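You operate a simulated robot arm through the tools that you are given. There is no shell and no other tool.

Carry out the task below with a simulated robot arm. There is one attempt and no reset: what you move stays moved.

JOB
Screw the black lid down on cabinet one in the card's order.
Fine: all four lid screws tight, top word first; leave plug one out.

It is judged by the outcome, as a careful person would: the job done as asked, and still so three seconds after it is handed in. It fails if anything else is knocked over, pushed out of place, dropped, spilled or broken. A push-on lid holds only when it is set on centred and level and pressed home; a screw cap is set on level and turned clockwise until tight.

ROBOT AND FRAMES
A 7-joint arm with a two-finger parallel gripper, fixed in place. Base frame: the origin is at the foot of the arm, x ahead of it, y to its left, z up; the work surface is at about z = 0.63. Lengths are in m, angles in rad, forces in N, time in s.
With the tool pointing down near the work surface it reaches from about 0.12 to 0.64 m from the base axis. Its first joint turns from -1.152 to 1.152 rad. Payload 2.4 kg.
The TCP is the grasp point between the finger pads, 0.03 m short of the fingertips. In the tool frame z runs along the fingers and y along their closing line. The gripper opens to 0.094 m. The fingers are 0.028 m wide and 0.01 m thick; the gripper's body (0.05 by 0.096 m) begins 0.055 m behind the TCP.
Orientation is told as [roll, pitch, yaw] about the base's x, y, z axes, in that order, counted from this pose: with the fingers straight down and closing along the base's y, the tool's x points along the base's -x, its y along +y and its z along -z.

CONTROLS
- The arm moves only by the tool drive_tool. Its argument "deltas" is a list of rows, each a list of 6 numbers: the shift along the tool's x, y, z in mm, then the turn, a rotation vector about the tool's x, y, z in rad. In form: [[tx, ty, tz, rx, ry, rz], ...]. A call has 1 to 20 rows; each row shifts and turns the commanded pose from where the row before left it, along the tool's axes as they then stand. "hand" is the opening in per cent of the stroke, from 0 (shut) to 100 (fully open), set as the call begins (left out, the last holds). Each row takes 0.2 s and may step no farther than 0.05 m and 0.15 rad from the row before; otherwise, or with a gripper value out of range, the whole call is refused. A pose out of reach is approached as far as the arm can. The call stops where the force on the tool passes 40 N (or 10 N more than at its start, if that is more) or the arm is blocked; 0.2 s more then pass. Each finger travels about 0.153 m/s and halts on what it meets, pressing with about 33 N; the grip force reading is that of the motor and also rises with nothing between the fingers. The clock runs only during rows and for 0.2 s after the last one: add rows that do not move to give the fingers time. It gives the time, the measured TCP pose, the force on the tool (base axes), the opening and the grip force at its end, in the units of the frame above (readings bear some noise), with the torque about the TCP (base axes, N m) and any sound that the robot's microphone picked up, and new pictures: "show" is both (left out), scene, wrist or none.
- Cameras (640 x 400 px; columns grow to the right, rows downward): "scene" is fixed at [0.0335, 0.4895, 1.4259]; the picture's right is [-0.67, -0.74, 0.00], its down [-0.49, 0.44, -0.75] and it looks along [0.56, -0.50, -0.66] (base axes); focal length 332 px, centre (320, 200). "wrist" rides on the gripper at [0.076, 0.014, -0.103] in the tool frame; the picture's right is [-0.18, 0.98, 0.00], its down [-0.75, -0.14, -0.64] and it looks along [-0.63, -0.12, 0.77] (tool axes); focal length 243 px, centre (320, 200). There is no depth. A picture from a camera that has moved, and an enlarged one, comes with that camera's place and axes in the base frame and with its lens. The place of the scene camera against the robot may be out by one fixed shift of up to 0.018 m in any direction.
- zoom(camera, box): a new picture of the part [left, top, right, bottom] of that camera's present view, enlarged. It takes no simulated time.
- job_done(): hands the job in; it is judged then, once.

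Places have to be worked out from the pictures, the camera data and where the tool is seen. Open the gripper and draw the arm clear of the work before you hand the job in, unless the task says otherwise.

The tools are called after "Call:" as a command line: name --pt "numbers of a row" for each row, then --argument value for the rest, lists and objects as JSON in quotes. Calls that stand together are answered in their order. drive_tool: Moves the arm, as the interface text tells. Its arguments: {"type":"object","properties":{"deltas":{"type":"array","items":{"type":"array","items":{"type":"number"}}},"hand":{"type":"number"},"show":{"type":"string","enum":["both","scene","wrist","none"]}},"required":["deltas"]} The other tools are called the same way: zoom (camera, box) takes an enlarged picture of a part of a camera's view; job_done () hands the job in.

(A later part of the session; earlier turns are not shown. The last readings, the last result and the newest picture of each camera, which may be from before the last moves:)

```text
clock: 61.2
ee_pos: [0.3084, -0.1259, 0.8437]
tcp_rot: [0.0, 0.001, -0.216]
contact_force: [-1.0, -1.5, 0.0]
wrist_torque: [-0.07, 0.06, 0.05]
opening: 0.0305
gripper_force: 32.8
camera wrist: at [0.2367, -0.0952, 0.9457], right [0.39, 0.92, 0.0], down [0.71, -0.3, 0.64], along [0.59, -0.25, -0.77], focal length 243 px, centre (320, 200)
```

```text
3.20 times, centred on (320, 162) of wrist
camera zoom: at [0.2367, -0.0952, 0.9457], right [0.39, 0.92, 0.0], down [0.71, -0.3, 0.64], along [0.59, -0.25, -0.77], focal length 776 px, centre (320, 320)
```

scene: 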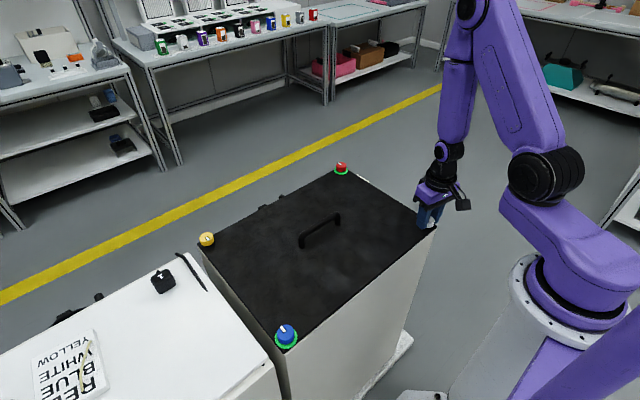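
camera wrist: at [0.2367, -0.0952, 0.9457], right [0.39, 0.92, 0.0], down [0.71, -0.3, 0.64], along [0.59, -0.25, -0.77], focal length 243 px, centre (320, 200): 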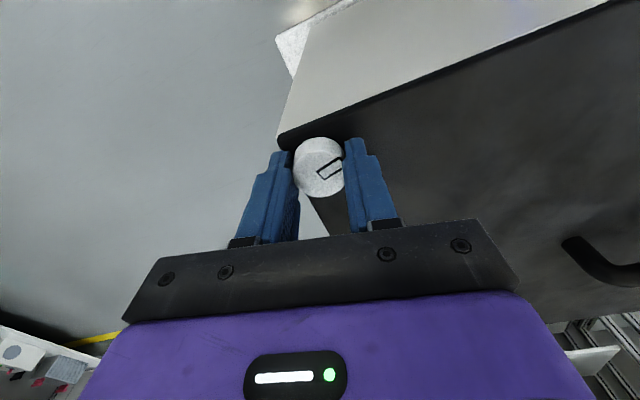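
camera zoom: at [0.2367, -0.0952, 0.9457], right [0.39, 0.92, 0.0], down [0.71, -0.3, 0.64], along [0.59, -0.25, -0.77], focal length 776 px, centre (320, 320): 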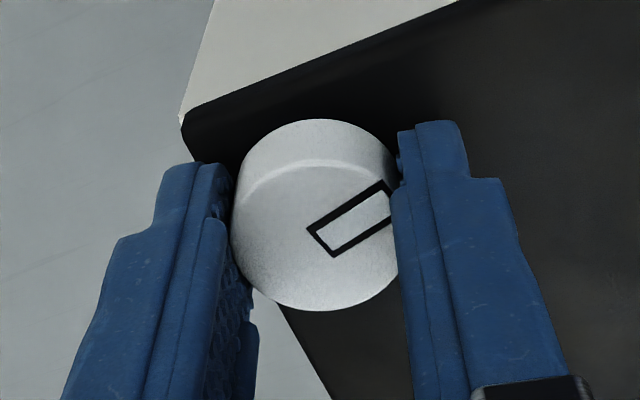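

Turning smoothly with the lid unmoved. I'll continue clockwise by another 1.35 rad.

Call:
drive_tool --pt "0 0 0 0 0 0.135" --pt "0 0 0 0 0 0.135" --pt "0 0 0 0 0 0.135" --pt "0 0 0 0 0 0.135" --pt "0 0 0 0 0 0.135" --pt "0 0 0 0 0 0.135" --pt "0 0 0 0 0 0.135" --pt "0 0 0 0 0 0.135" --pt "0 0 0 0 0 0.135" --pt "0 0 0 0 0 0.135" --show "both"

Call:
zoom --camera "scene" --box '[180, 140, 450, 360]'

Call:
zoom --camera "wrist" --box '[220, 100, 420, 225]'

```text
clock: 63.4
ee_pos: [0.3078, -0.1257, 0.844]
tcp_rot: [-0.001, 0.001, -1.563]
contact_force: [0.4, 0.2, 1.2]
wrist_torque: [-0.11, 0.04, 0.03]
opening: 0.0307
gripper_force: 33.0
camera wrist: at [0.3214, -0.0486, 0.9459], right [0.98, -0.18, 0.0], down [-0.14, -0.75, 0.64], along [-0.11, -0.63, -0.77], focal length 243 px, centre (320, 200)
```

scene: 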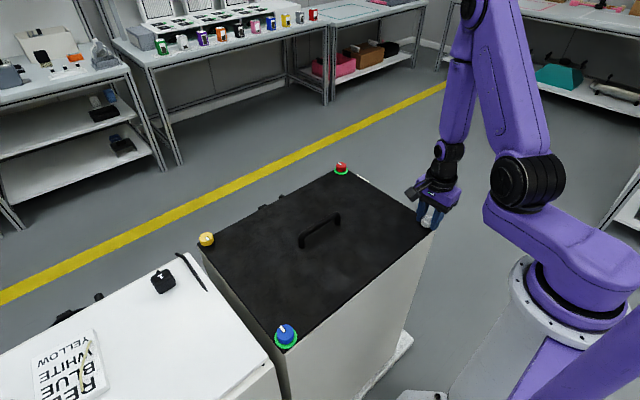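
wrist: 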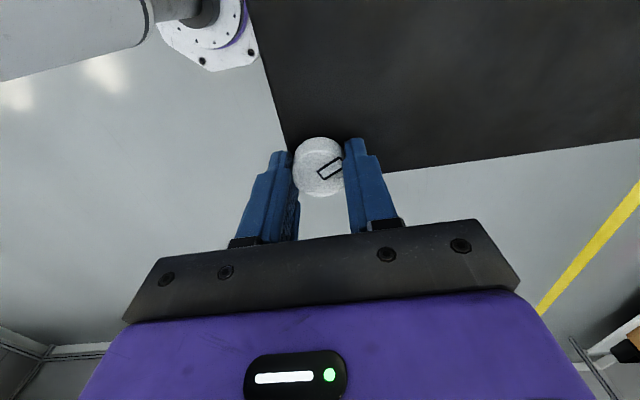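

```text
1.82 times, centred on (315, 250) of scene
camera zoom: at [0.0335, 0.4895, 1.4259], right [-0.67, -0.74, 0.0], down [-0.49, 0.44, -0.75], along [0.56, -0.5, -0.66], focal length 604 px, centre (329, 109)
```

zoom: 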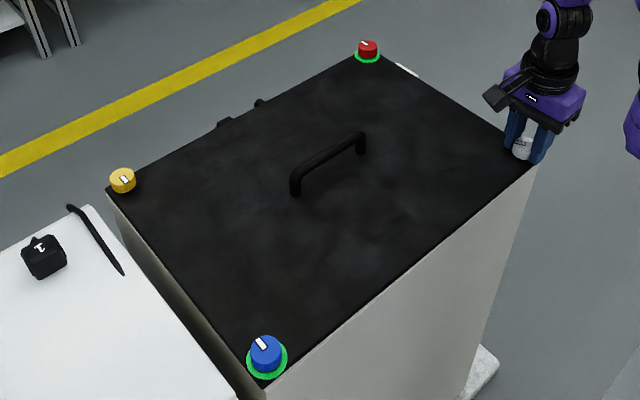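

```text
3.20 times, centred on (320, 162) of wrist
camera zoom: at [0.3214, -0.0486, 0.9459], right [0.98, -0.18, 0.0], down [-0.14, -0.75, 0.64], along [-0.11, -0.63, -0.77], focal length 776 px, centre (320, 320)
```

zoom: 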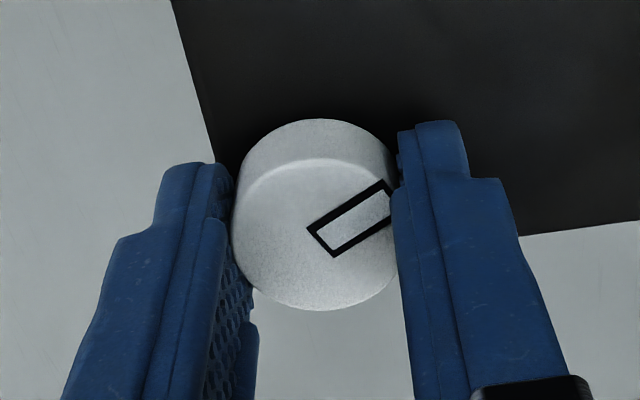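

White has turned 2.65 rad and is still free. I'll release, wind back 2.4 rad and check before gripping again.

Call:
drive_tool --pt "0 0 0 0 0 0" --pt "0 0 0 0 0 0" --pt "0 0 0 0 0 -0.15" --pt "0 0 0 0 0 -0.15" --pt "0 0 0 0 0 -0.15" --pt "0 0 0 0 0 -0.15" --pt "0 0 0 0 0 -0.15" --pt "0 0 0 0 0 -0.15" --pt "0 0 0 0 0 -0.15" --pt "0 0 0 0 0 -0.15" --pt "0 0 0 0 0 -0.15" --pt "0 0 0 0 0 -0.15" --pt "0 0 0 0 0 -0.15" --pt "0 0 0 0 0 -0.15" --pt "0 0 0 0 0 -0.15" --pt "0 0 0 0 0 -0.15" --pt "0 0 0 0 0 -0.15" --pt "0 0 0 0 0 -0.15" --pt "0 0 0 0 0 0" --hand 60 --show "both"

Call:
zoom --camera "wrist" --box '[220, 100, 420, 225]'

Call:
zoom --camera "scene" --box '[180, 140, 450, 360]'

```text
clock: 67.4
ee_pos: [0.3077, -0.1259, 0.8439]
tcp_rot: [0.002, 0.0, 0.841]
contact_force: [1.3, 0.3, -0.6]
wrist_torque: [-0.02, -0.01, 0.0]
opening: 0.0564
gripper_force: 0.1
camera wrist: at [0.2458, -0.1731, 0.9458], right [-0.61, 0.79, 0.0], down [0.61, 0.47, 0.64], along [0.51, 0.39, -0.77], focal length 243 px, centre (320, 200)
```

scene: 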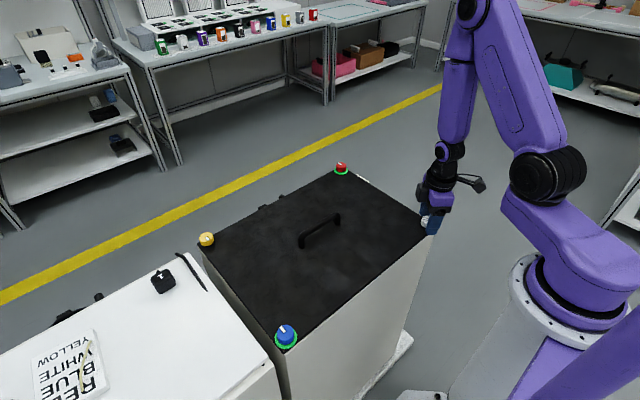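
wrist: 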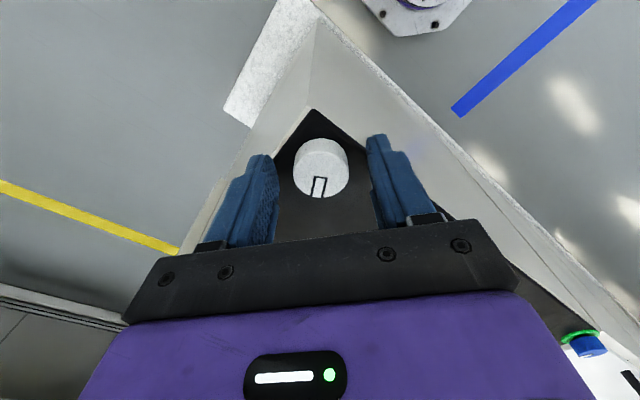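

```text
3.20 times, centred on (320, 162) of wrist
camera zoom: at [0.2458, -0.1731, 0.9458], right [-0.61, 0.79, 0.0], down [0.61, 0.47, 0.64], along [0.51, 0.39, -0.77], focal length 776 px, centre (320, 320)
```

zoom: 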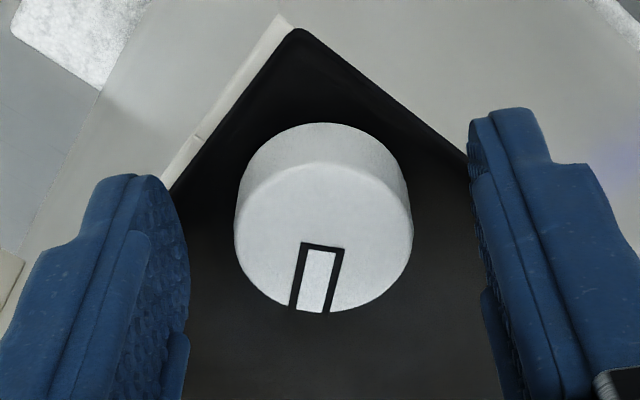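

```text
1.82 times, centred on (315, 250) of scene
camera zoom: at [0.0335, 0.4895, 1.4259], right [-0.67, -0.74, 0.0], down [-0.49, 0.44, -0.75], along [0.56, -0.5, -0.66], focal length 604 px, centre (329, 109)
```

zoom: 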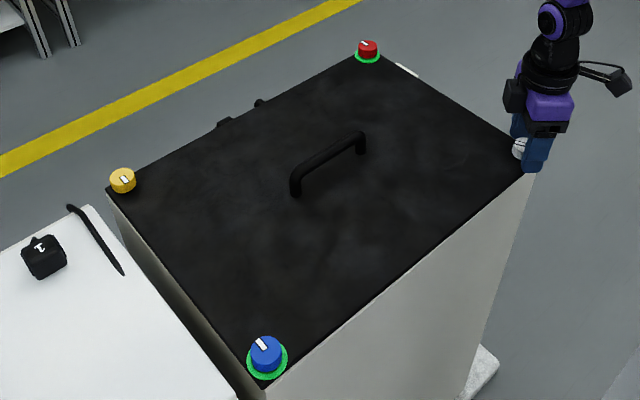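

Still centred and steady. Closing and turning white again until it is tight.

Call:
drive_tool --pt "0 0 0 0 0 0" --pt "0 0 0 0 0 0" --pt "0 0 0 0 0 0" --hand 0 --show "none"

Call:
drive_tool --pt "0 0 0 0 0 0.12" --pt "0 0 0 0 0 0.12" --pt "0 0 0 0 0 0.12" --pt "0 0 0 0 0 0.12" --pt "0 0 0 0 0 0.12" --pt "0 0 0 0 0 0.12" --pt "0 0 0 0 0 0.12" --show "both"

Call:
zoom --camera "wrist" --box '[220, 100, 420, 225]'

```text
clock: 68.2
ee_pos: [0.3067, -0.1274, 0.8443]
tcp_rot: [0.0, -0.001, 0.838]
contact_force: [-1.4, -0.3, 0.2]
wrist_torque: [-0.17, -0.24, -0.01]
opening: 0.0299
gripper_force: 32.8
```

```text
clock: 69.8
ee_pos: [0.3078, -0.1264, 0.8443]
tcp_rot: [0.0, 0.0, -0.005]
contact_force: [0.7, 2.2, 0.9]
wrist_torque: [0.33, 0.12, 0.38]
opening: 0.0302
gripper_force: 33.3
camera wrist: at [0.2317, -0.1109, 0.9465], right [0.19, 0.98, 0.0], down [0.75, -0.14, 0.64], along [0.63, -0.12, -0.77], focal length 243 px, centre (320, 200)
```

scene: 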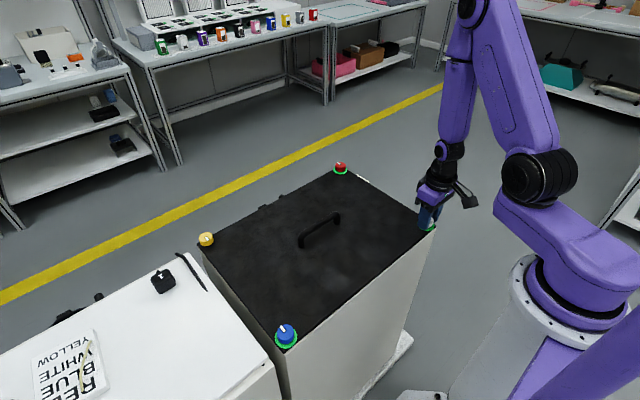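
wrist: 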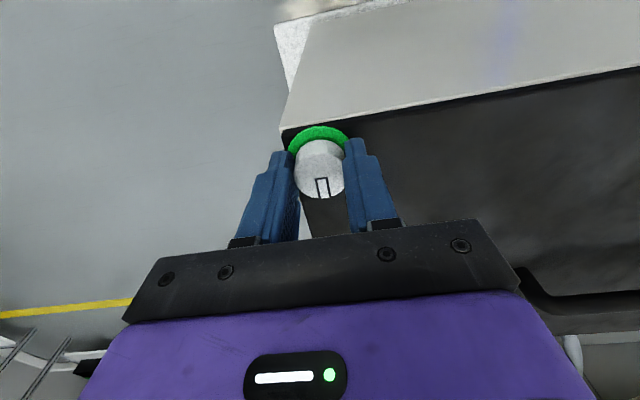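

```text
3.20 times, centred on (320, 162) of wrist
camera zoom: at [0.2317, -0.1109, 0.9465], right [0.19, 0.98, 0.0], down [0.75, -0.14, 0.64], along [0.63, -0.12, -0.77], focal length 776 px, centre (320, 320)
```

zoom: 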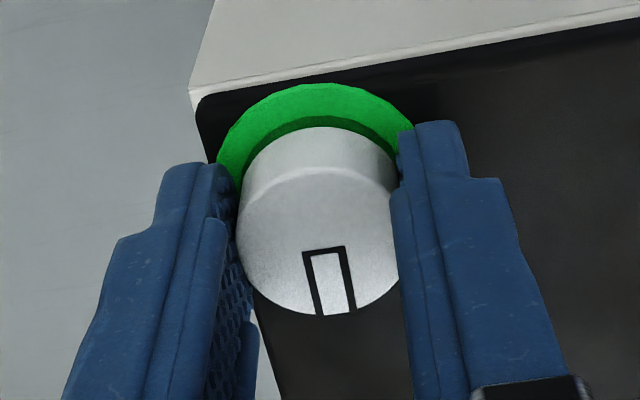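

White has its green ring too. Yellow, the last one, should be at about (0.634, 0.328), which is 0.714 m out and may be past the reach with the tool vertical. I'll release, lift and move to an intermediate point to test the reach carefully.

Call:
drive_tool --pt "0 0 0 0 0 0" --pt "0 0 0 0 0 0" --pt "0 0 -25 0 0 0" --pt "0 0 -40 0 0 0" --pt "0 0 -42 0 0 0" --pt "-24.2 40.6 0 0 0 0" --pt "-24.2 40.6 0 0 0 0" --pt "-24.2 40.6 0 0 0 0" --pt "-24.2 40.6 0 0 0 0" --pt "-24.2 40.6 0 0 0 0" --pt "-24.2 40.6 0 0 0 0" --pt "-24.2 40.6 0 0 0 0" --pt "-24.2 40.6 0 0 0 0" --pt "-24.2 40.6 0 0 0 0" --pt "-24.2 40.6 0 0 0 0" --pt "0 0 0 0 0 -0.119" --pt "0 0 0 0 0 -0.119" --pt "0 0 0 0 0 -0.119" --pt "0 0 0 0 0 -0.119" --pt "0 0 0 0 0 0" --hand 60 --show "both"

Call:
zoom --camera "scene" --box '[180, 140, 450, 360]'

```text
clock: 74.0
ee_pos: [0.5524, 0.2799, 0.9517]
tcp_rot: [-0.002, 0.0, 0.478]
contact_force: [-0.1, 0.6, 0.7]
wrist_torque: [0.03, -0.01, 0.02]
opening: 0.0564
gripper_force: 0.0
camera wrist: at [0.4775, 0.2579, 1.0534], right [-0.29, 0.96, 0.0], down [0.73, 0.22, 0.64], along [0.61, 0.18, -0.77], focal length 243 px, centre (320, 200)
```

scene: 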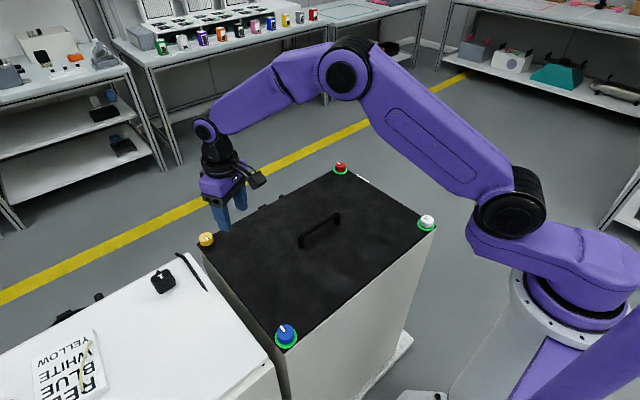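
wrist: 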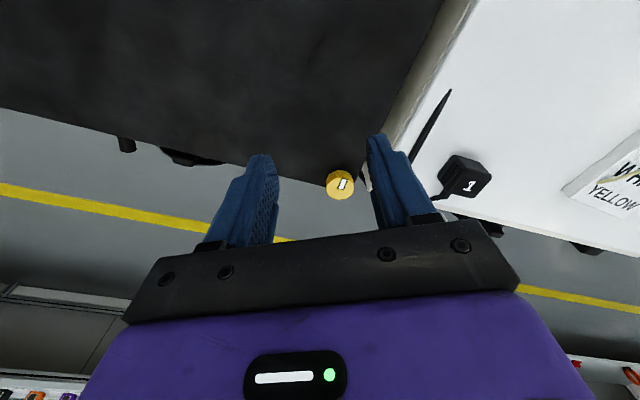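

```text
1.82 times, centred on (315, 250) of scene
camera zoom: at [0.0335, 0.4895, 1.4259], right [-0.67, -0.74, 0.0], down [-0.49, 0.44, -0.75], along [0.56, -0.5, -0.66], focal length 604 px, centre (329, 109)
```

zoom: 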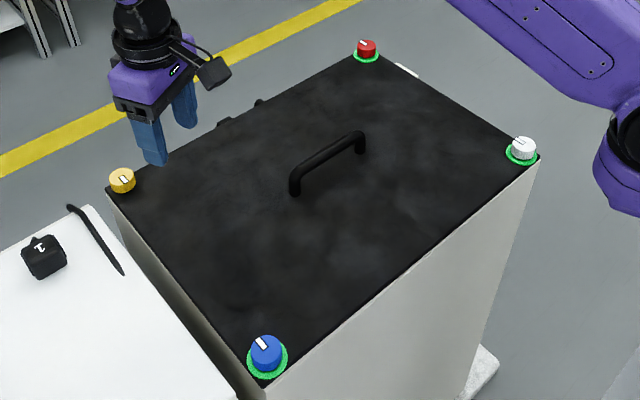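

White is confirmed tight and everything else is in place. The elbow still has some bend, so I'll extend toward yellow in small steps with the tool vertical and compare the reached pose.

Call:
drive_tool --pt "-20 1.2 0 0 0 0" --pt "-20 1.2 0 0 0 0" --pt "-20 1.2 0 0 0 0" --pt "-20 1.2 0 0 0 0" --pt "0 0 0 0 0 0" --show "both"

Call:
zoom --camera "wrist" --box '[220, 50, 420, 175]'

```text
clock: 75.2
ee_pos: [0.6159, 0.318, 0.9512]
tcp_rot: [-0.001, 0.003, 0.473]
contact_force: [-0.4, 0.0, 0.9]
wrist_torque: [-0.03, 0.01, -0.02]
opening: 0.0564
gripper_force: 0.1
out of reach, approached as far as the arm can: row 4
camera wrist: at [0.5424, 0.2976, 1.0535], right [-0.28, 0.96, 0.0], down [0.74, 0.22, 0.64], along [0.61, 0.18, -0.77], focal length 243 px, centre (320, 200)
```

scene: 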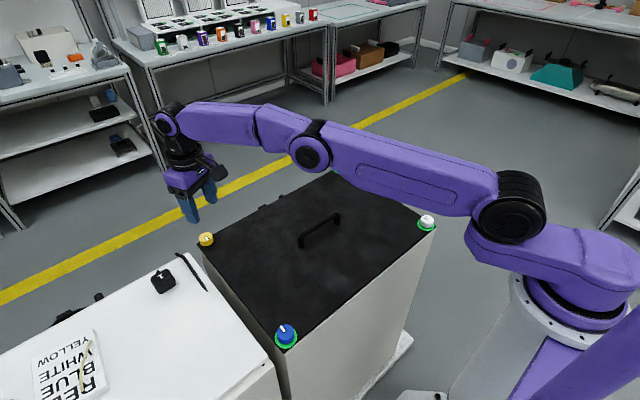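
wrist: 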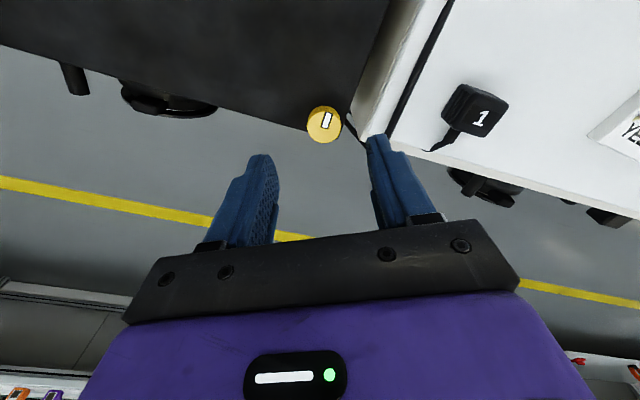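

```text
3.20 times, centred on (320, 112) of wrist
camera zoom: at [0.5424, 0.2976, 1.0535], right [-0.28, 0.96, 0.0], down [0.74, 0.22, 0.64], along [0.61, 0.18, -0.77], focal length 776 px, centre (320, 480)
```

zoom: 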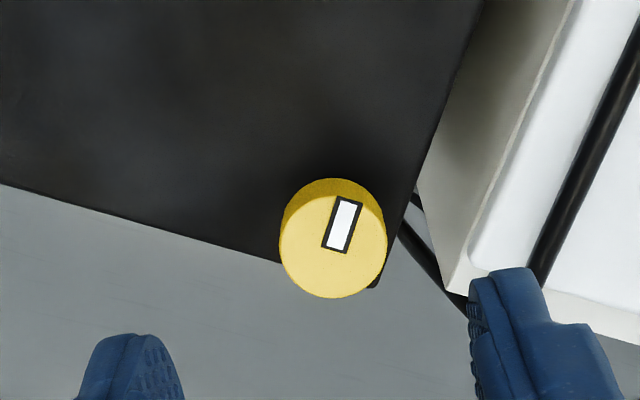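

At z 0.95 the vertical tool tops out at a radius of about 0.693, while yellow is at about (0.633, 0.328), radius 0.713. I'll lean the fingers outward by about 0.2 rad about the closing axis, so the pads stay vertical against the knob, which gains the missing 2–4 cm. First I'll back off and tilt while still high.

Call:
drive_tool --pt "20 0 0 0 0 0" --pt "20 0 0 0 0 0" --pt "0 0 0 0 -0.1 0" --pt "0 0 0 0 -0.1 0" --pt "0 0 0 0 0 0" --show "both"

```text
clock: 76.4
ee_pos: [0.5802, 0.2987, 0.9516]
tcp_rot: [0.001, -0.2, 0.474]
contact_force: [0.3, 0.3, 1.1]
wrist_torque: [0.0, 0.0, 0.0]
opening: 0.0563
gripper_force: 0.0
camera wrist: at [0.4894, 0.2695, 1.036], right [-0.29, 0.96, 0.04], down [0.61, 0.15, 0.78], along [0.74, 0.25, -0.63], focal length 243 px, centre (320, 200)
```

scene: 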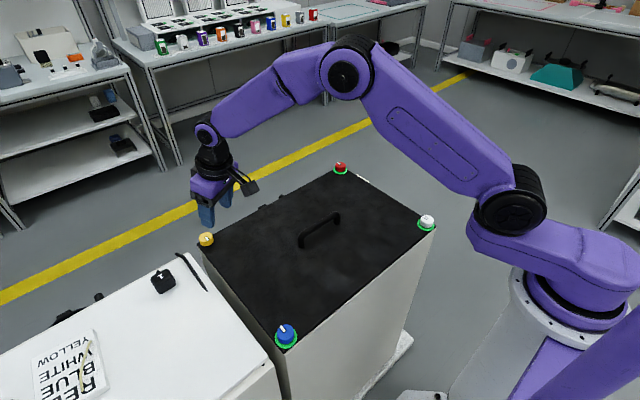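
wrist: 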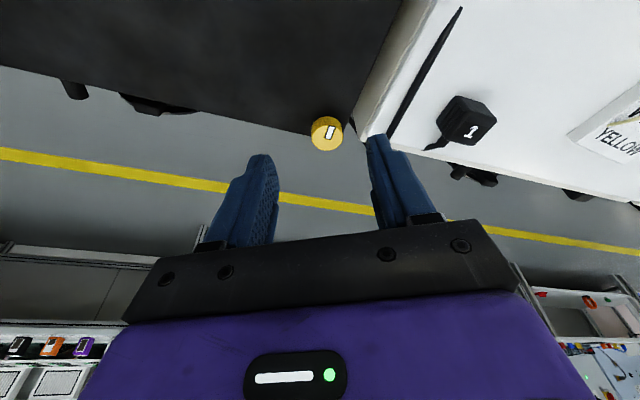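

Tilted cleanly to -0.2 rad. Now I'll move outward over yellow at this height, then down to z≈0.90, and check the reach.

Call:
drive_tool --pt "-19.8 0.6 4.0 0 0 0" --pt "-19.8 0.6 4.0 0 0 0" --pt "-19.8 0.7 4.0 0 0 0" --pt "5 0 24.5 0 0 0" --pt "5 0 24.5 0 0 0" --pt "0 0 0 0 0 0" --show "both"

Call:
zoom --camera "wrist" --box '[220, 80, 420, 205]'

```text
clock: 77.8
ee_pos: [0.6301, 0.3296, 0.9]
tcp_rot: [0.001, -0.199, 0.474]
contact_force: [0.2, -0.6, -0.1]
wrist_torque: [0.01, 0.0, -0.02]
opening: 0.0564
gripper_force: 0.1
camera wrist: at [0.5386, 0.2986, 0.9837], right [-0.29, 0.96, 0.04], down [0.61, 0.15, 0.78], along [0.74, 0.25, -0.63], focal length 243 px, centre (320, 200)
```

scene: 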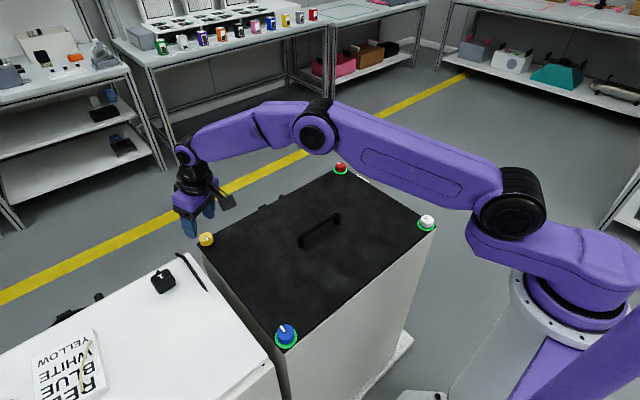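
wrist: 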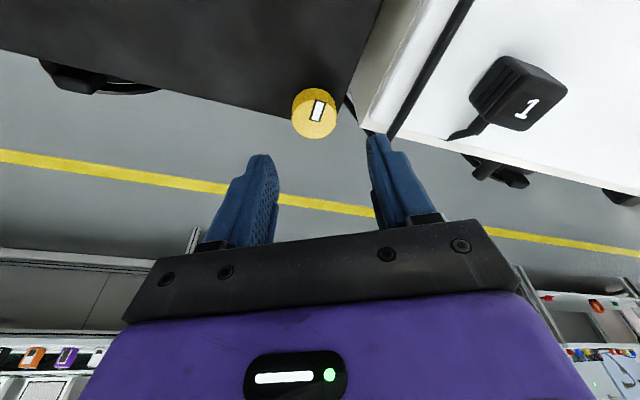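

```text
3.20 times, centred on (320, 142) of wrist
camera zoom: at [0.5386, 0.2986, 0.9837], right [-0.29, 0.96, 0.04], down [0.61, 0.15, 0.78], along [0.74, 0.25, -0.63], focal length 776 px, centre (320, 384)
```

zoom: 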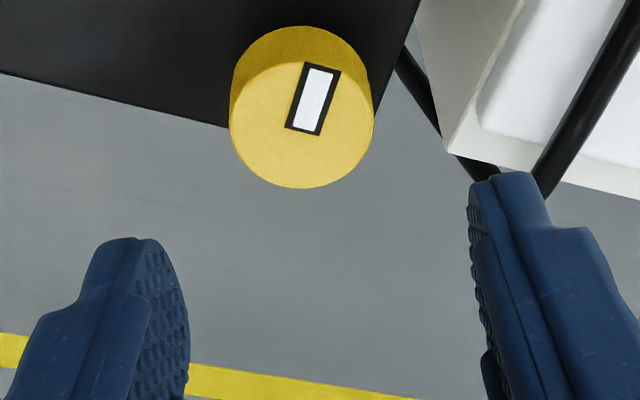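

The arm reaches yellow with this lean. The knob is about 2.6 mm outward and 2.5 mm along tool -y from the tool point. I'll correct that, narrow the fingers to about 48 mm to stay away from the cord by the white unit, and lower 30 mm.

Call:
drive_tool --pt "-2.5 -2.5 0.5 0 0 0" --pt "3 0 14.7 0 0 0" --pt "3 0 14.7 0 0 0" --pt "0 0 0 0 0 0" --hand 51 --show "both"

Call:
zoom --camera "wrist" --box '[220, 80, 420, 205]'

Call:
zoom --camera "scene" --box '[150, 190, 270, 280]'

```text
clock: 78.8
ee_pos: [0.636, 0.3283, 0.8706]
tcp_rot: [0.0, -0.201, 0.475]
contact_force: [-0.1, 0.0, -0.3]
wrist_torque: [0.05, 0.01, 0.0]
opening: 0.048
gripper_force: 0.0
camera wrist: at [0.545, 0.2981, 0.9538], right [-0.29, 0.96, 0.04], down [0.61, 0.15, 0.78], along [0.74, 0.25, -0.63], focal length 243 px, centre (320, 200)
```

scene: 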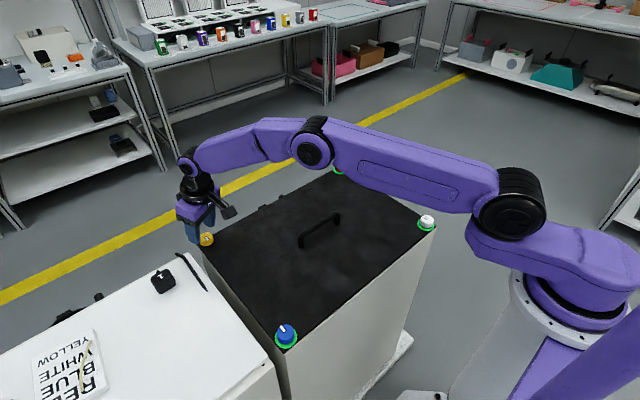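
wrist: 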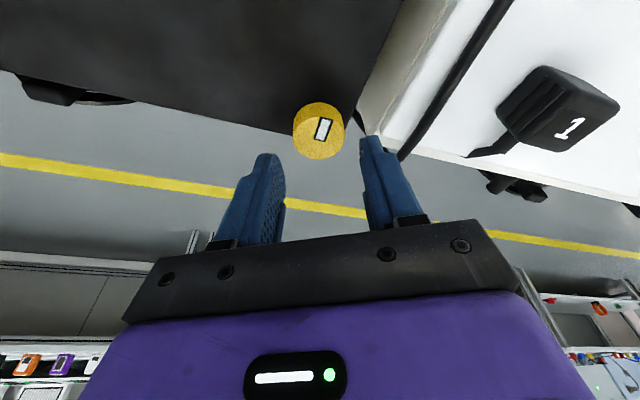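

```text
3.20 times, centred on (320, 142) of wrist
camera zoom: at [0.545, 0.2981, 0.9538], right [-0.29, 0.96, 0.04], down [0.61, 0.15, 0.78], along [0.74, 0.25, -0.63], focal length 776 px, centre (320, 384)
```

zoom: 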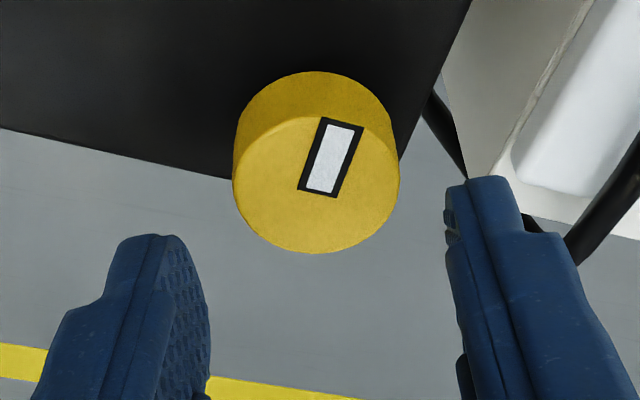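

```text
4.44 times, centred on (210, 235) of scene
camera zoom: at [0.0335, 0.4895, 1.4259], right [-0.67, -0.74, 0.0], down [-0.49, 0.44, -0.75], along [0.56, -0.5, -0.66], focal length 1476 px, centre (809, 44)
```

zoom: 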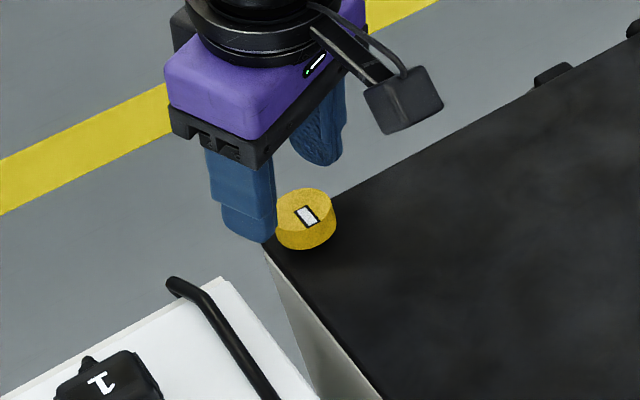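

The rod by the white unit is clear of the finger. The knob now seems about 2.5 mm inward and 1.2 mm toward tool +y from the tool point. I'll correct that, lower 15 mm, let the arm settle and measure again.

Call:
drive_tool --pt "2.45 1.2 -0.5 0 0 0" --pt "3 0 14.7 0 0 0" --pt "0 0 0 0 0 0" --pt "0 0 0 0 0 0" --show "both"

Call:
zoom --camera "wrist" --box '[220, 100, 420, 225]'

Call:
zoom --camera "scene" --box '[150, 190, 270, 280]'

```text
clock: 79.8
ee_pos: [0.6334, 0.3283, 0.8551]
tcp_rot: [0.0, -0.2, 0.475]
contact_force: [0.1, -0.3, 0.1]
wrist_torque: [0.0, 0.0, 0.02]
opening: 0.0479
gripper_force: 0.0
camera wrist: at [0.5422, 0.2985, 0.9406], right [-0.29, 0.96, 0.04], down [0.61, 0.15, 0.78], along [0.74, 0.25, -0.63], focal length 243 px, centre (320, 200)
```

scene: 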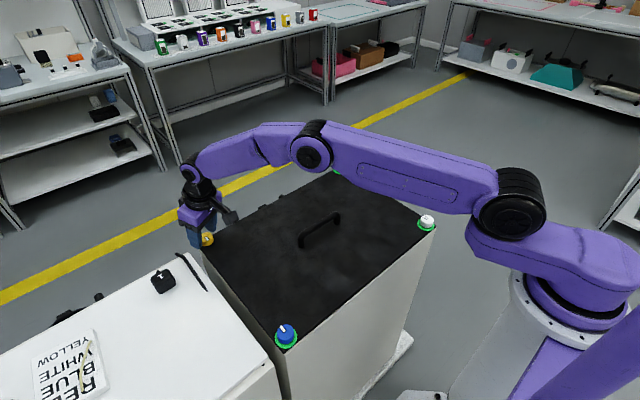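
wrist: 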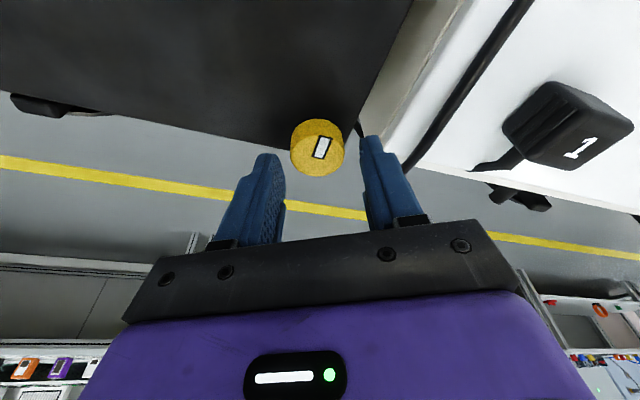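

```text
3.20 times, centred on (320, 162) of wrist
camera zoom: at [0.5422, 0.2985, 0.9406], right [-0.29, 0.96, 0.04], down [0.61, 0.15, 0.78], along [0.74, 0.25, -0.63], focal length 776 px, centre (320, 320)
```

zoom: 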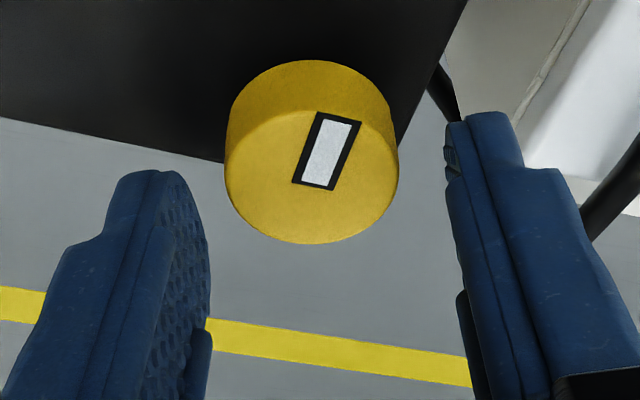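

```text
4.44 times, centred on (210, 235) of scene
camera zoom: at [0.0335, 0.4895, 1.4259], right [-0.67, -0.74, 0.0], down [-0.49, 0.44, -0.75], along [0.56, -0.5, -0.66], focal length 1476 px, centre (809, 44)
```

zoom: 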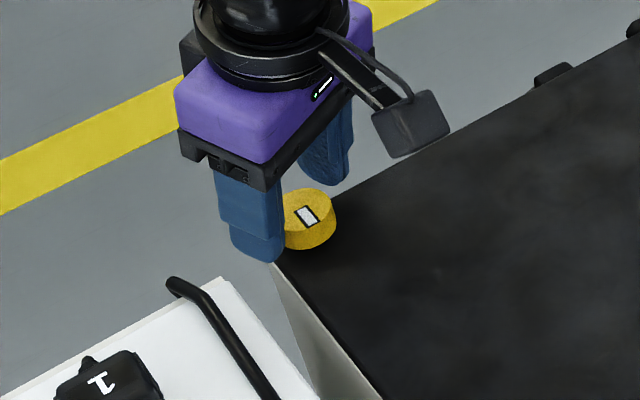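

The knob is within about 1.3 mm of the tool point. I'll make that small inward correction and swing 0.65 rad counter-clockwise about the vertical through the knob, still just above it, then look before dropping the last 10 mm.

Call:
drive_tool --pt "1.3 0 -0.26 0 0 0" --pt "0 0 0 -0.0258 0 -0.1274" --pt "0 0 0 -0.0258 0 -0.1274" --pt "0 0 0 -0.0258 0 -0.1274" --pt "0 0 0 -0.0258 0 -0.1274" --pt "0 0 0 -0.0258 0 -0.1274" --pt "0 0 0 0 0 0" --pt "0 0 0 0 0 0" --show "both"

Call:
zoom --camera "wrist" --box '[220, 100, 420, 225]'

Call:
zoom --camera "scene" --box '[150, 190, 270, 280]'

```text
clock: 81.6
ee_pos: [0.6336, 0.3273, 0.8558]
tcp_rot: [0.001, -0.201, 1.123]
contact_force: [0.0, -0.3, -0.3]
wrist_torque: [0.02, 0.01, 0.02]
opening: 0.0478
gripper_force: 0.1
camera wrist: at [0.5788, 0.2489, 0.9401], right [-0.81, 0.59, 0.04], down [0.39, 0.49, 0.78], along [0.44, 0.64, -0.63], focal length 243 px, centre (320, 200)
```

scene: 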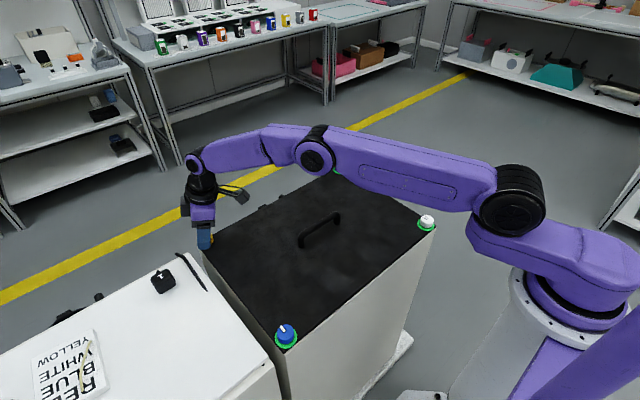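
wrist: 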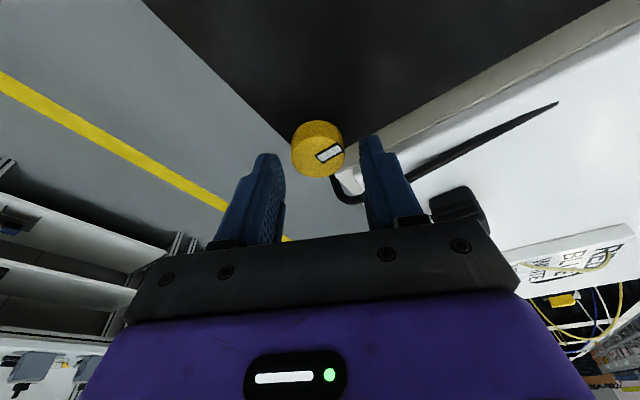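

```text
3.20 times, centred on (320, 162) of wrist
camera zoom: at [0.5788, 0.2489, 0.9401], right [-0.81, 0.59, 0.04], down [0.39, 0.49, 0.78], along [0.44, 0.64, -0.63], focal length 776 px, centre (320, 320)
```

zoom: 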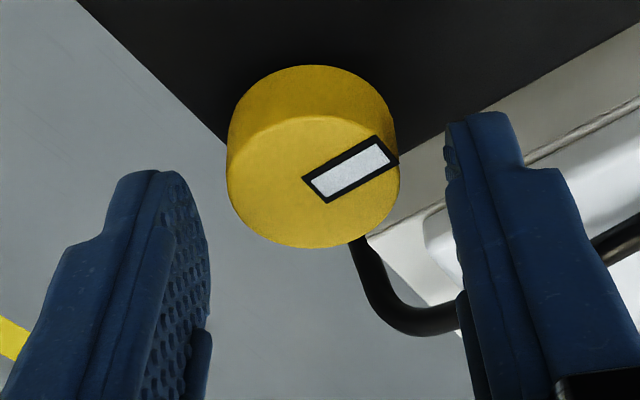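

```text
4.44 times, centred on (210, 235) of scene
camera zoom: at [0.0335, 0.4895, 1.4259], right [-0.67, -0.74, 0.0], down [-0.49, 0.44, -0.75], along [0.56, -0.5, -0.66], focal length 1476 px, centre (809, 44)
```

zoom: 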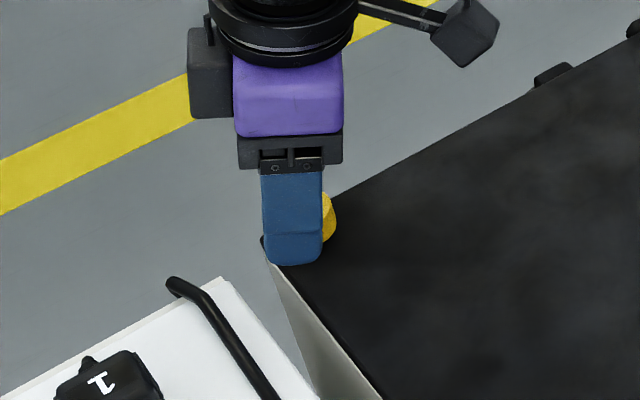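

Everything is clear: the cable stays well outside the fingers and the knob is centred to about 1 mm. I'll apply the small correction and lower 10 mm to grip height, then look.

Call:
drive_tool --pt "0.9 -0.3 -0.18 0 0 0" --pt "1 0 4.9 0 0 0" --pt "1 0 4.9 0 0 0" --pt "0 0 0 0 0 0" --show "both"

Call:
zoom --camera "wrist" --box '[220, 100, 420, 225]'

Call:
zoom --camera "scene" --box '[150, 190, 270, 280]'

```text
clock: 82.6
ee_pos: [0.6329, 0.3261, 0.8451]
tcp_rot: [-0.002, -0.201, 1.123]
contact_force: [1.1, -0.6, 0.0]
wrist_torque: [0.01, -0.02, 0.02]
opening: 0.0478
gripper_force: 0.1
camera wrist: at [0.578, 0.2472, 0.9295], right [-0.81, 0.59, 0.04], down [0.39, 0.49, 0.78], along [0.44, 0.64, -0.63], focal length 243 px, centre (320, 200)
```

scene: 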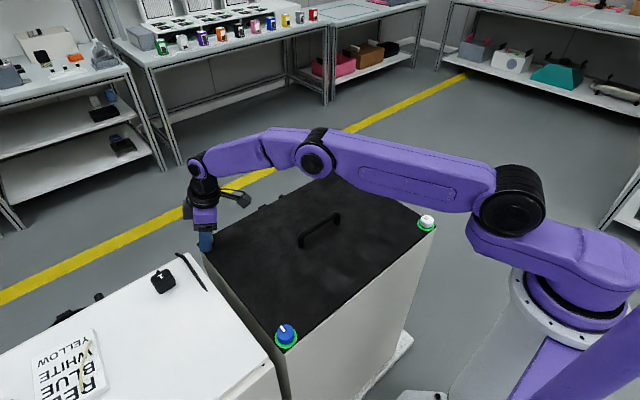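
wrist: 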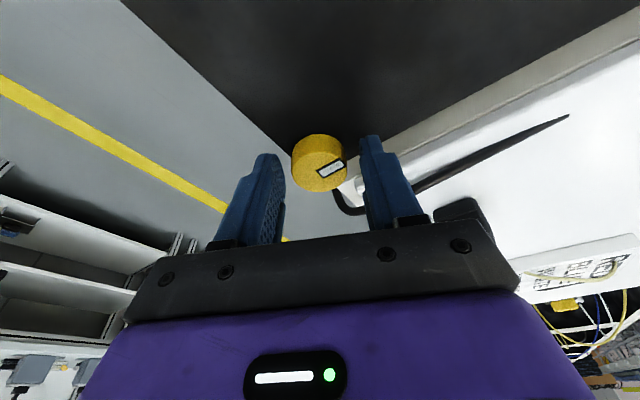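

```text
3.20 times, centred on (320, 162) of wrist
camera zoom: at [0.578, 0.2472, 0.9295], right [-0.81, 0.59, 0.04], down [0.39, 0.49, 0.78], along [0.44, 0.64, -0.63], focal length 776 px, centre (320, 320)
```

zoom: 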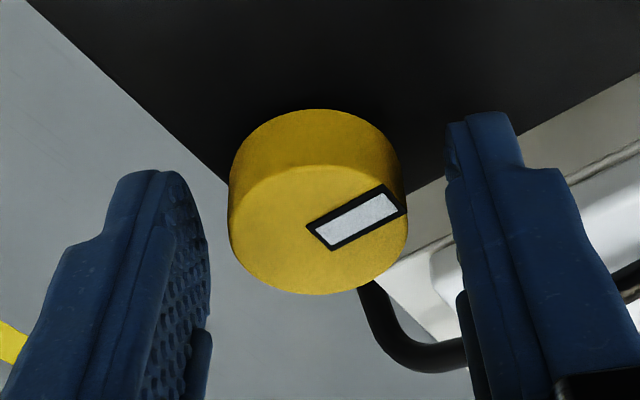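

```text
4.44 times, centred on (210, 235) of scene
camera zoom: at [0.0335, 0.4895, 1.4259], right [-0.67, -0.74, 0.0], down [-0.49, 0.44, -0.75], along [0.56, -0.5, -0.66], focal length 1476 px, centre (809, 44)
```

zoom: 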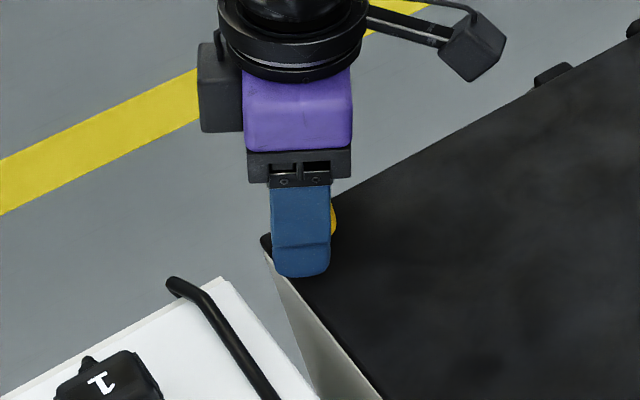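

The fingers straddle yellow, centred to within about 1 mm, with no contact forces. Closing on it.

Call:
drive_tool --pt "0 0 0 0 0 0" --pt "0 0 0 0 0 0" --pt "0 0 0 0 0 0" --hand 0 --show "wrist"

Call:
zoom --camera "wrist" --box '[220, 100, 420, 225]'

```text
clock: 83.4
ee_pos: [0.6322, 0.3257, 0.8475]
tcp_rot: [0.0, -0.199, 1.124]
contact_force: [1.4, 0.5, -0.4]
wrist_torque: [-0.03, 0.0, 0.03]
opening: 0.0303
gripper_force: 32.7
camera wrist: at [0.578, 0.2472, 0.9295], right [-0.81, 0.59, 0.04], down [0.39, 0.49, 0.78], along [0.44, 0.64, -0.63], focal length 243 px, centre (320, 200)
```

wrist: 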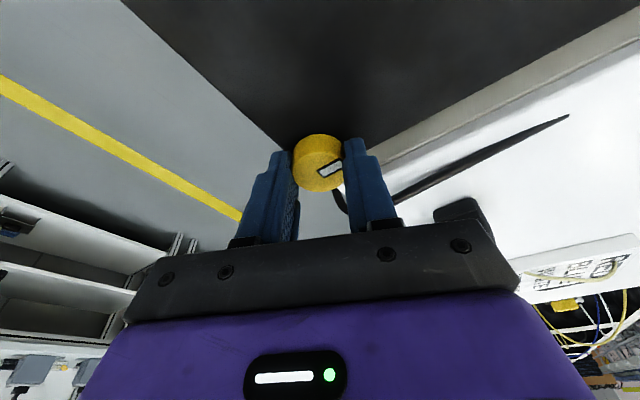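

```text
3.20 times, centred on (320, 162) of wrist
camera zoom: at [0.578, 0.2472, 0.9295], right [-0.81, 0.59, 0.04], down [0.39, 0.49, 0.78], along [0.44, 0.64, -0.63], focal length 776 px, centre (320, 320)
```

zoom: 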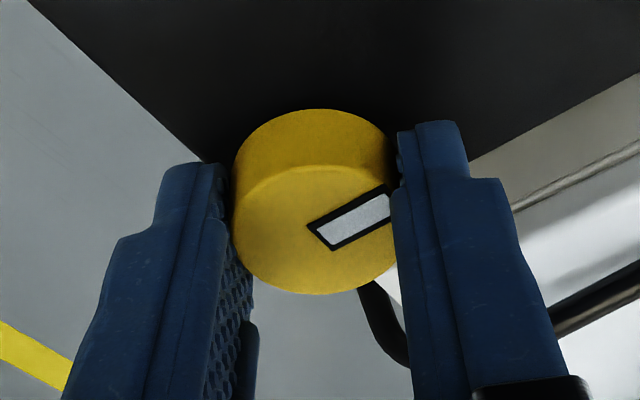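

Good grip at 30 mm. Now I'll turn clockwise about the true vertical, with the rotation axis split between tool x and z because of the lean, about 0.6 rad first.

Call:
drive_tool --pt "0 0 0 0.0238 0 0.1176" --pt "0 0 0 0.0238 0 0.1176" --pt "0 0 0 0.0238 0 0.1176" --pt "0 0 0 0.0238 0 0.1176" --pt "0 0 0 0.0238 0 0.1176" --show "both"

Call:
zoom --camera "wrist" --box '[220, 100, 420, 225]'

Call:
zoom --camera "scene" --box '[180, 140, 450, 360]'

```text
clock: 84.6
ee_pos: [0.6324, 0.3265, 0.8492]
tcp_rot: [0.0, -0.202, 0.522]
contact_force: [-0.2, 0.2, -0.5]
wrist_torque: [0.02, 0.03, 0.0]
opening: 0.0302
gripper_force: 33.2
camera wrist: at [0.543, 0.2929, 0.9311], right [-0.33, 0.94, 0.04], down [0.6, 0.18, 0.78], along [0.73, 0.28, -0.63], focal length 243 px, centre (320, 200)
```

scene: 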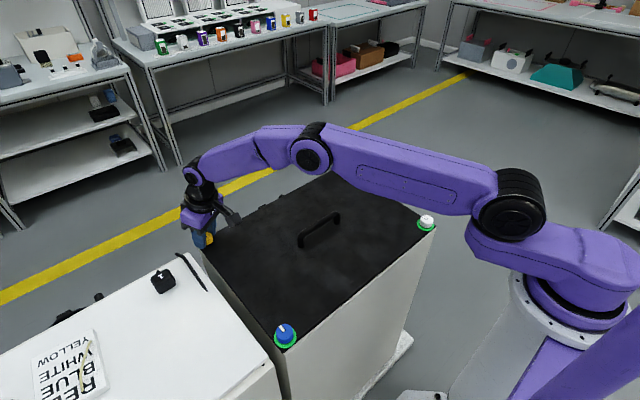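
wrist: 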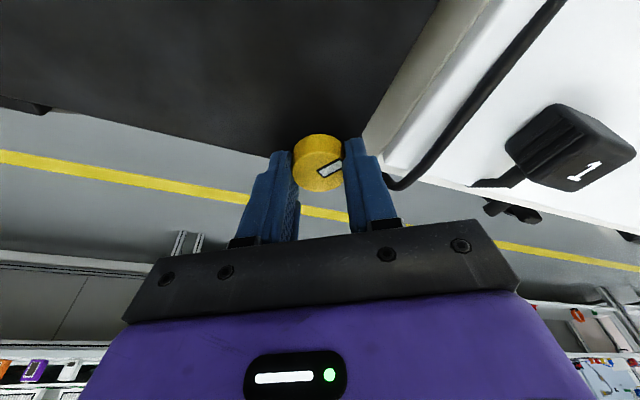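

```text
3.20 times, centred on (320, 162) of wrist
camera zoom: at [0.543, 0.2929, 0.9311], right [-0.33, 0.94, 0.04], down [0.6, 0.18, 0.78], along [0.73, 0.28, -0.63], focal length 776 px, centre (320, 320)
```

zoom: 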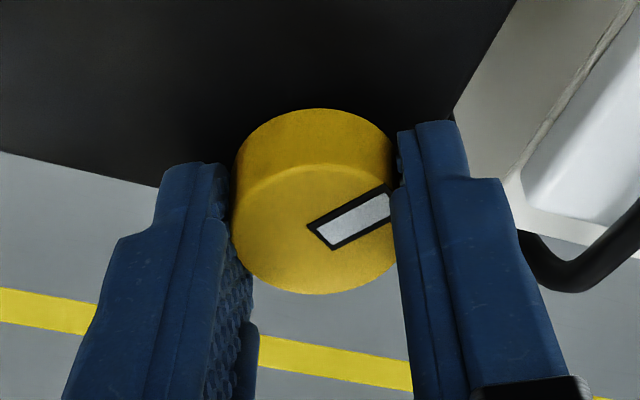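

```text
1.82 times, centred on (315, 250) of scene
camera zoom: at [0.0336, 0.4895, 1.4259], right [-0.67, -0.74, 0.0], down [-0.49, 0.44, -0.75], along [0.56, -0.5, -0.66], focal length 604 px, centre (329, 109)
```

zoom: 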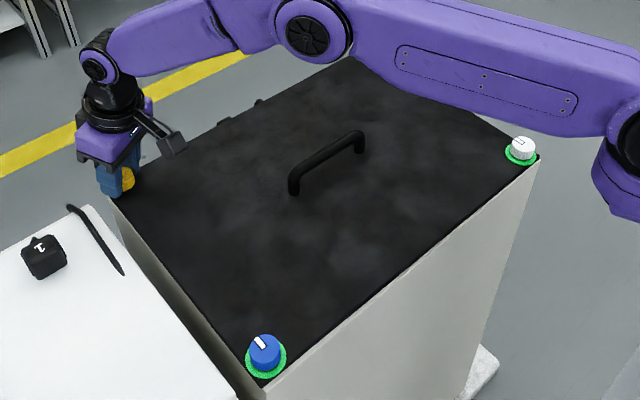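

Yellow turns freely with the grip. Blue and white look perhaps a pixel or two displaced, so I'll check them at high zoom against my earlier view before continuing.

Call:
zoom --camera "scene" --box '[250, 305, 330, 365]'

Call:
zoom --camera "scene" --box '[370, 170, 490, 260]'

Call:
zoom --camera "scene" --box '[180, 200, 260, 260]'

```text
6.67 times, centred on (290, 335) of scene
camera zoom: at [0.0336, 0.4895, 1.4259], right [-0.67, -0.74, 0.0], down [-0.49, 0.44, -0.75], along [0.56, -0.5, -0.66], focal length 2215 px, centre (520, -700)
```

zoom: 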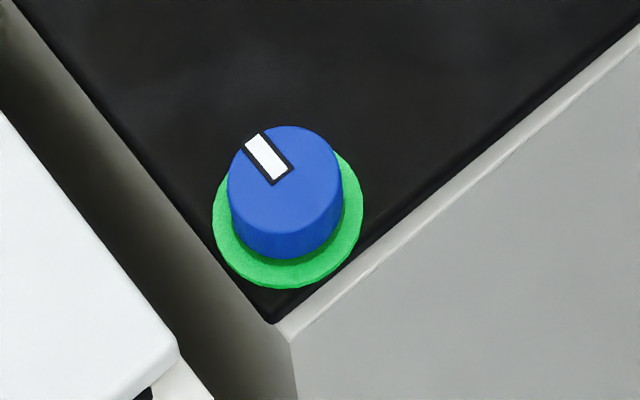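

```text
4.44 times, centred on (430, 215) of scene
camera zoom: at [0.0336, 0.4895, 1.4259], right [-0.67, -0.74, 0.0], down [-0.49, 0.44, -0.75], along [0.56, -0.5, -0.66], focal length 1476 px, centre (-169, 133)
```

zoom: 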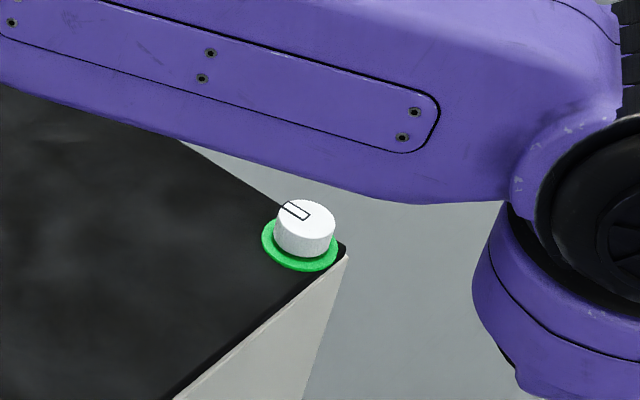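

```text
6.67 times, centred on (220, 230) of scene
camera zoom: at [0.0336, 0.4895, 1.4259], right [-0.67, -0.74, 0.0], down [-0.49, 0.44, -0.75], along [0.56, -0.5, -0.66], focal length 2215 px, centre (987, 0)
```

zoom: 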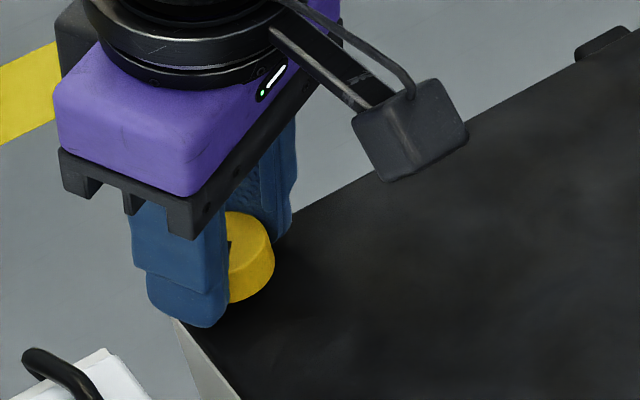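

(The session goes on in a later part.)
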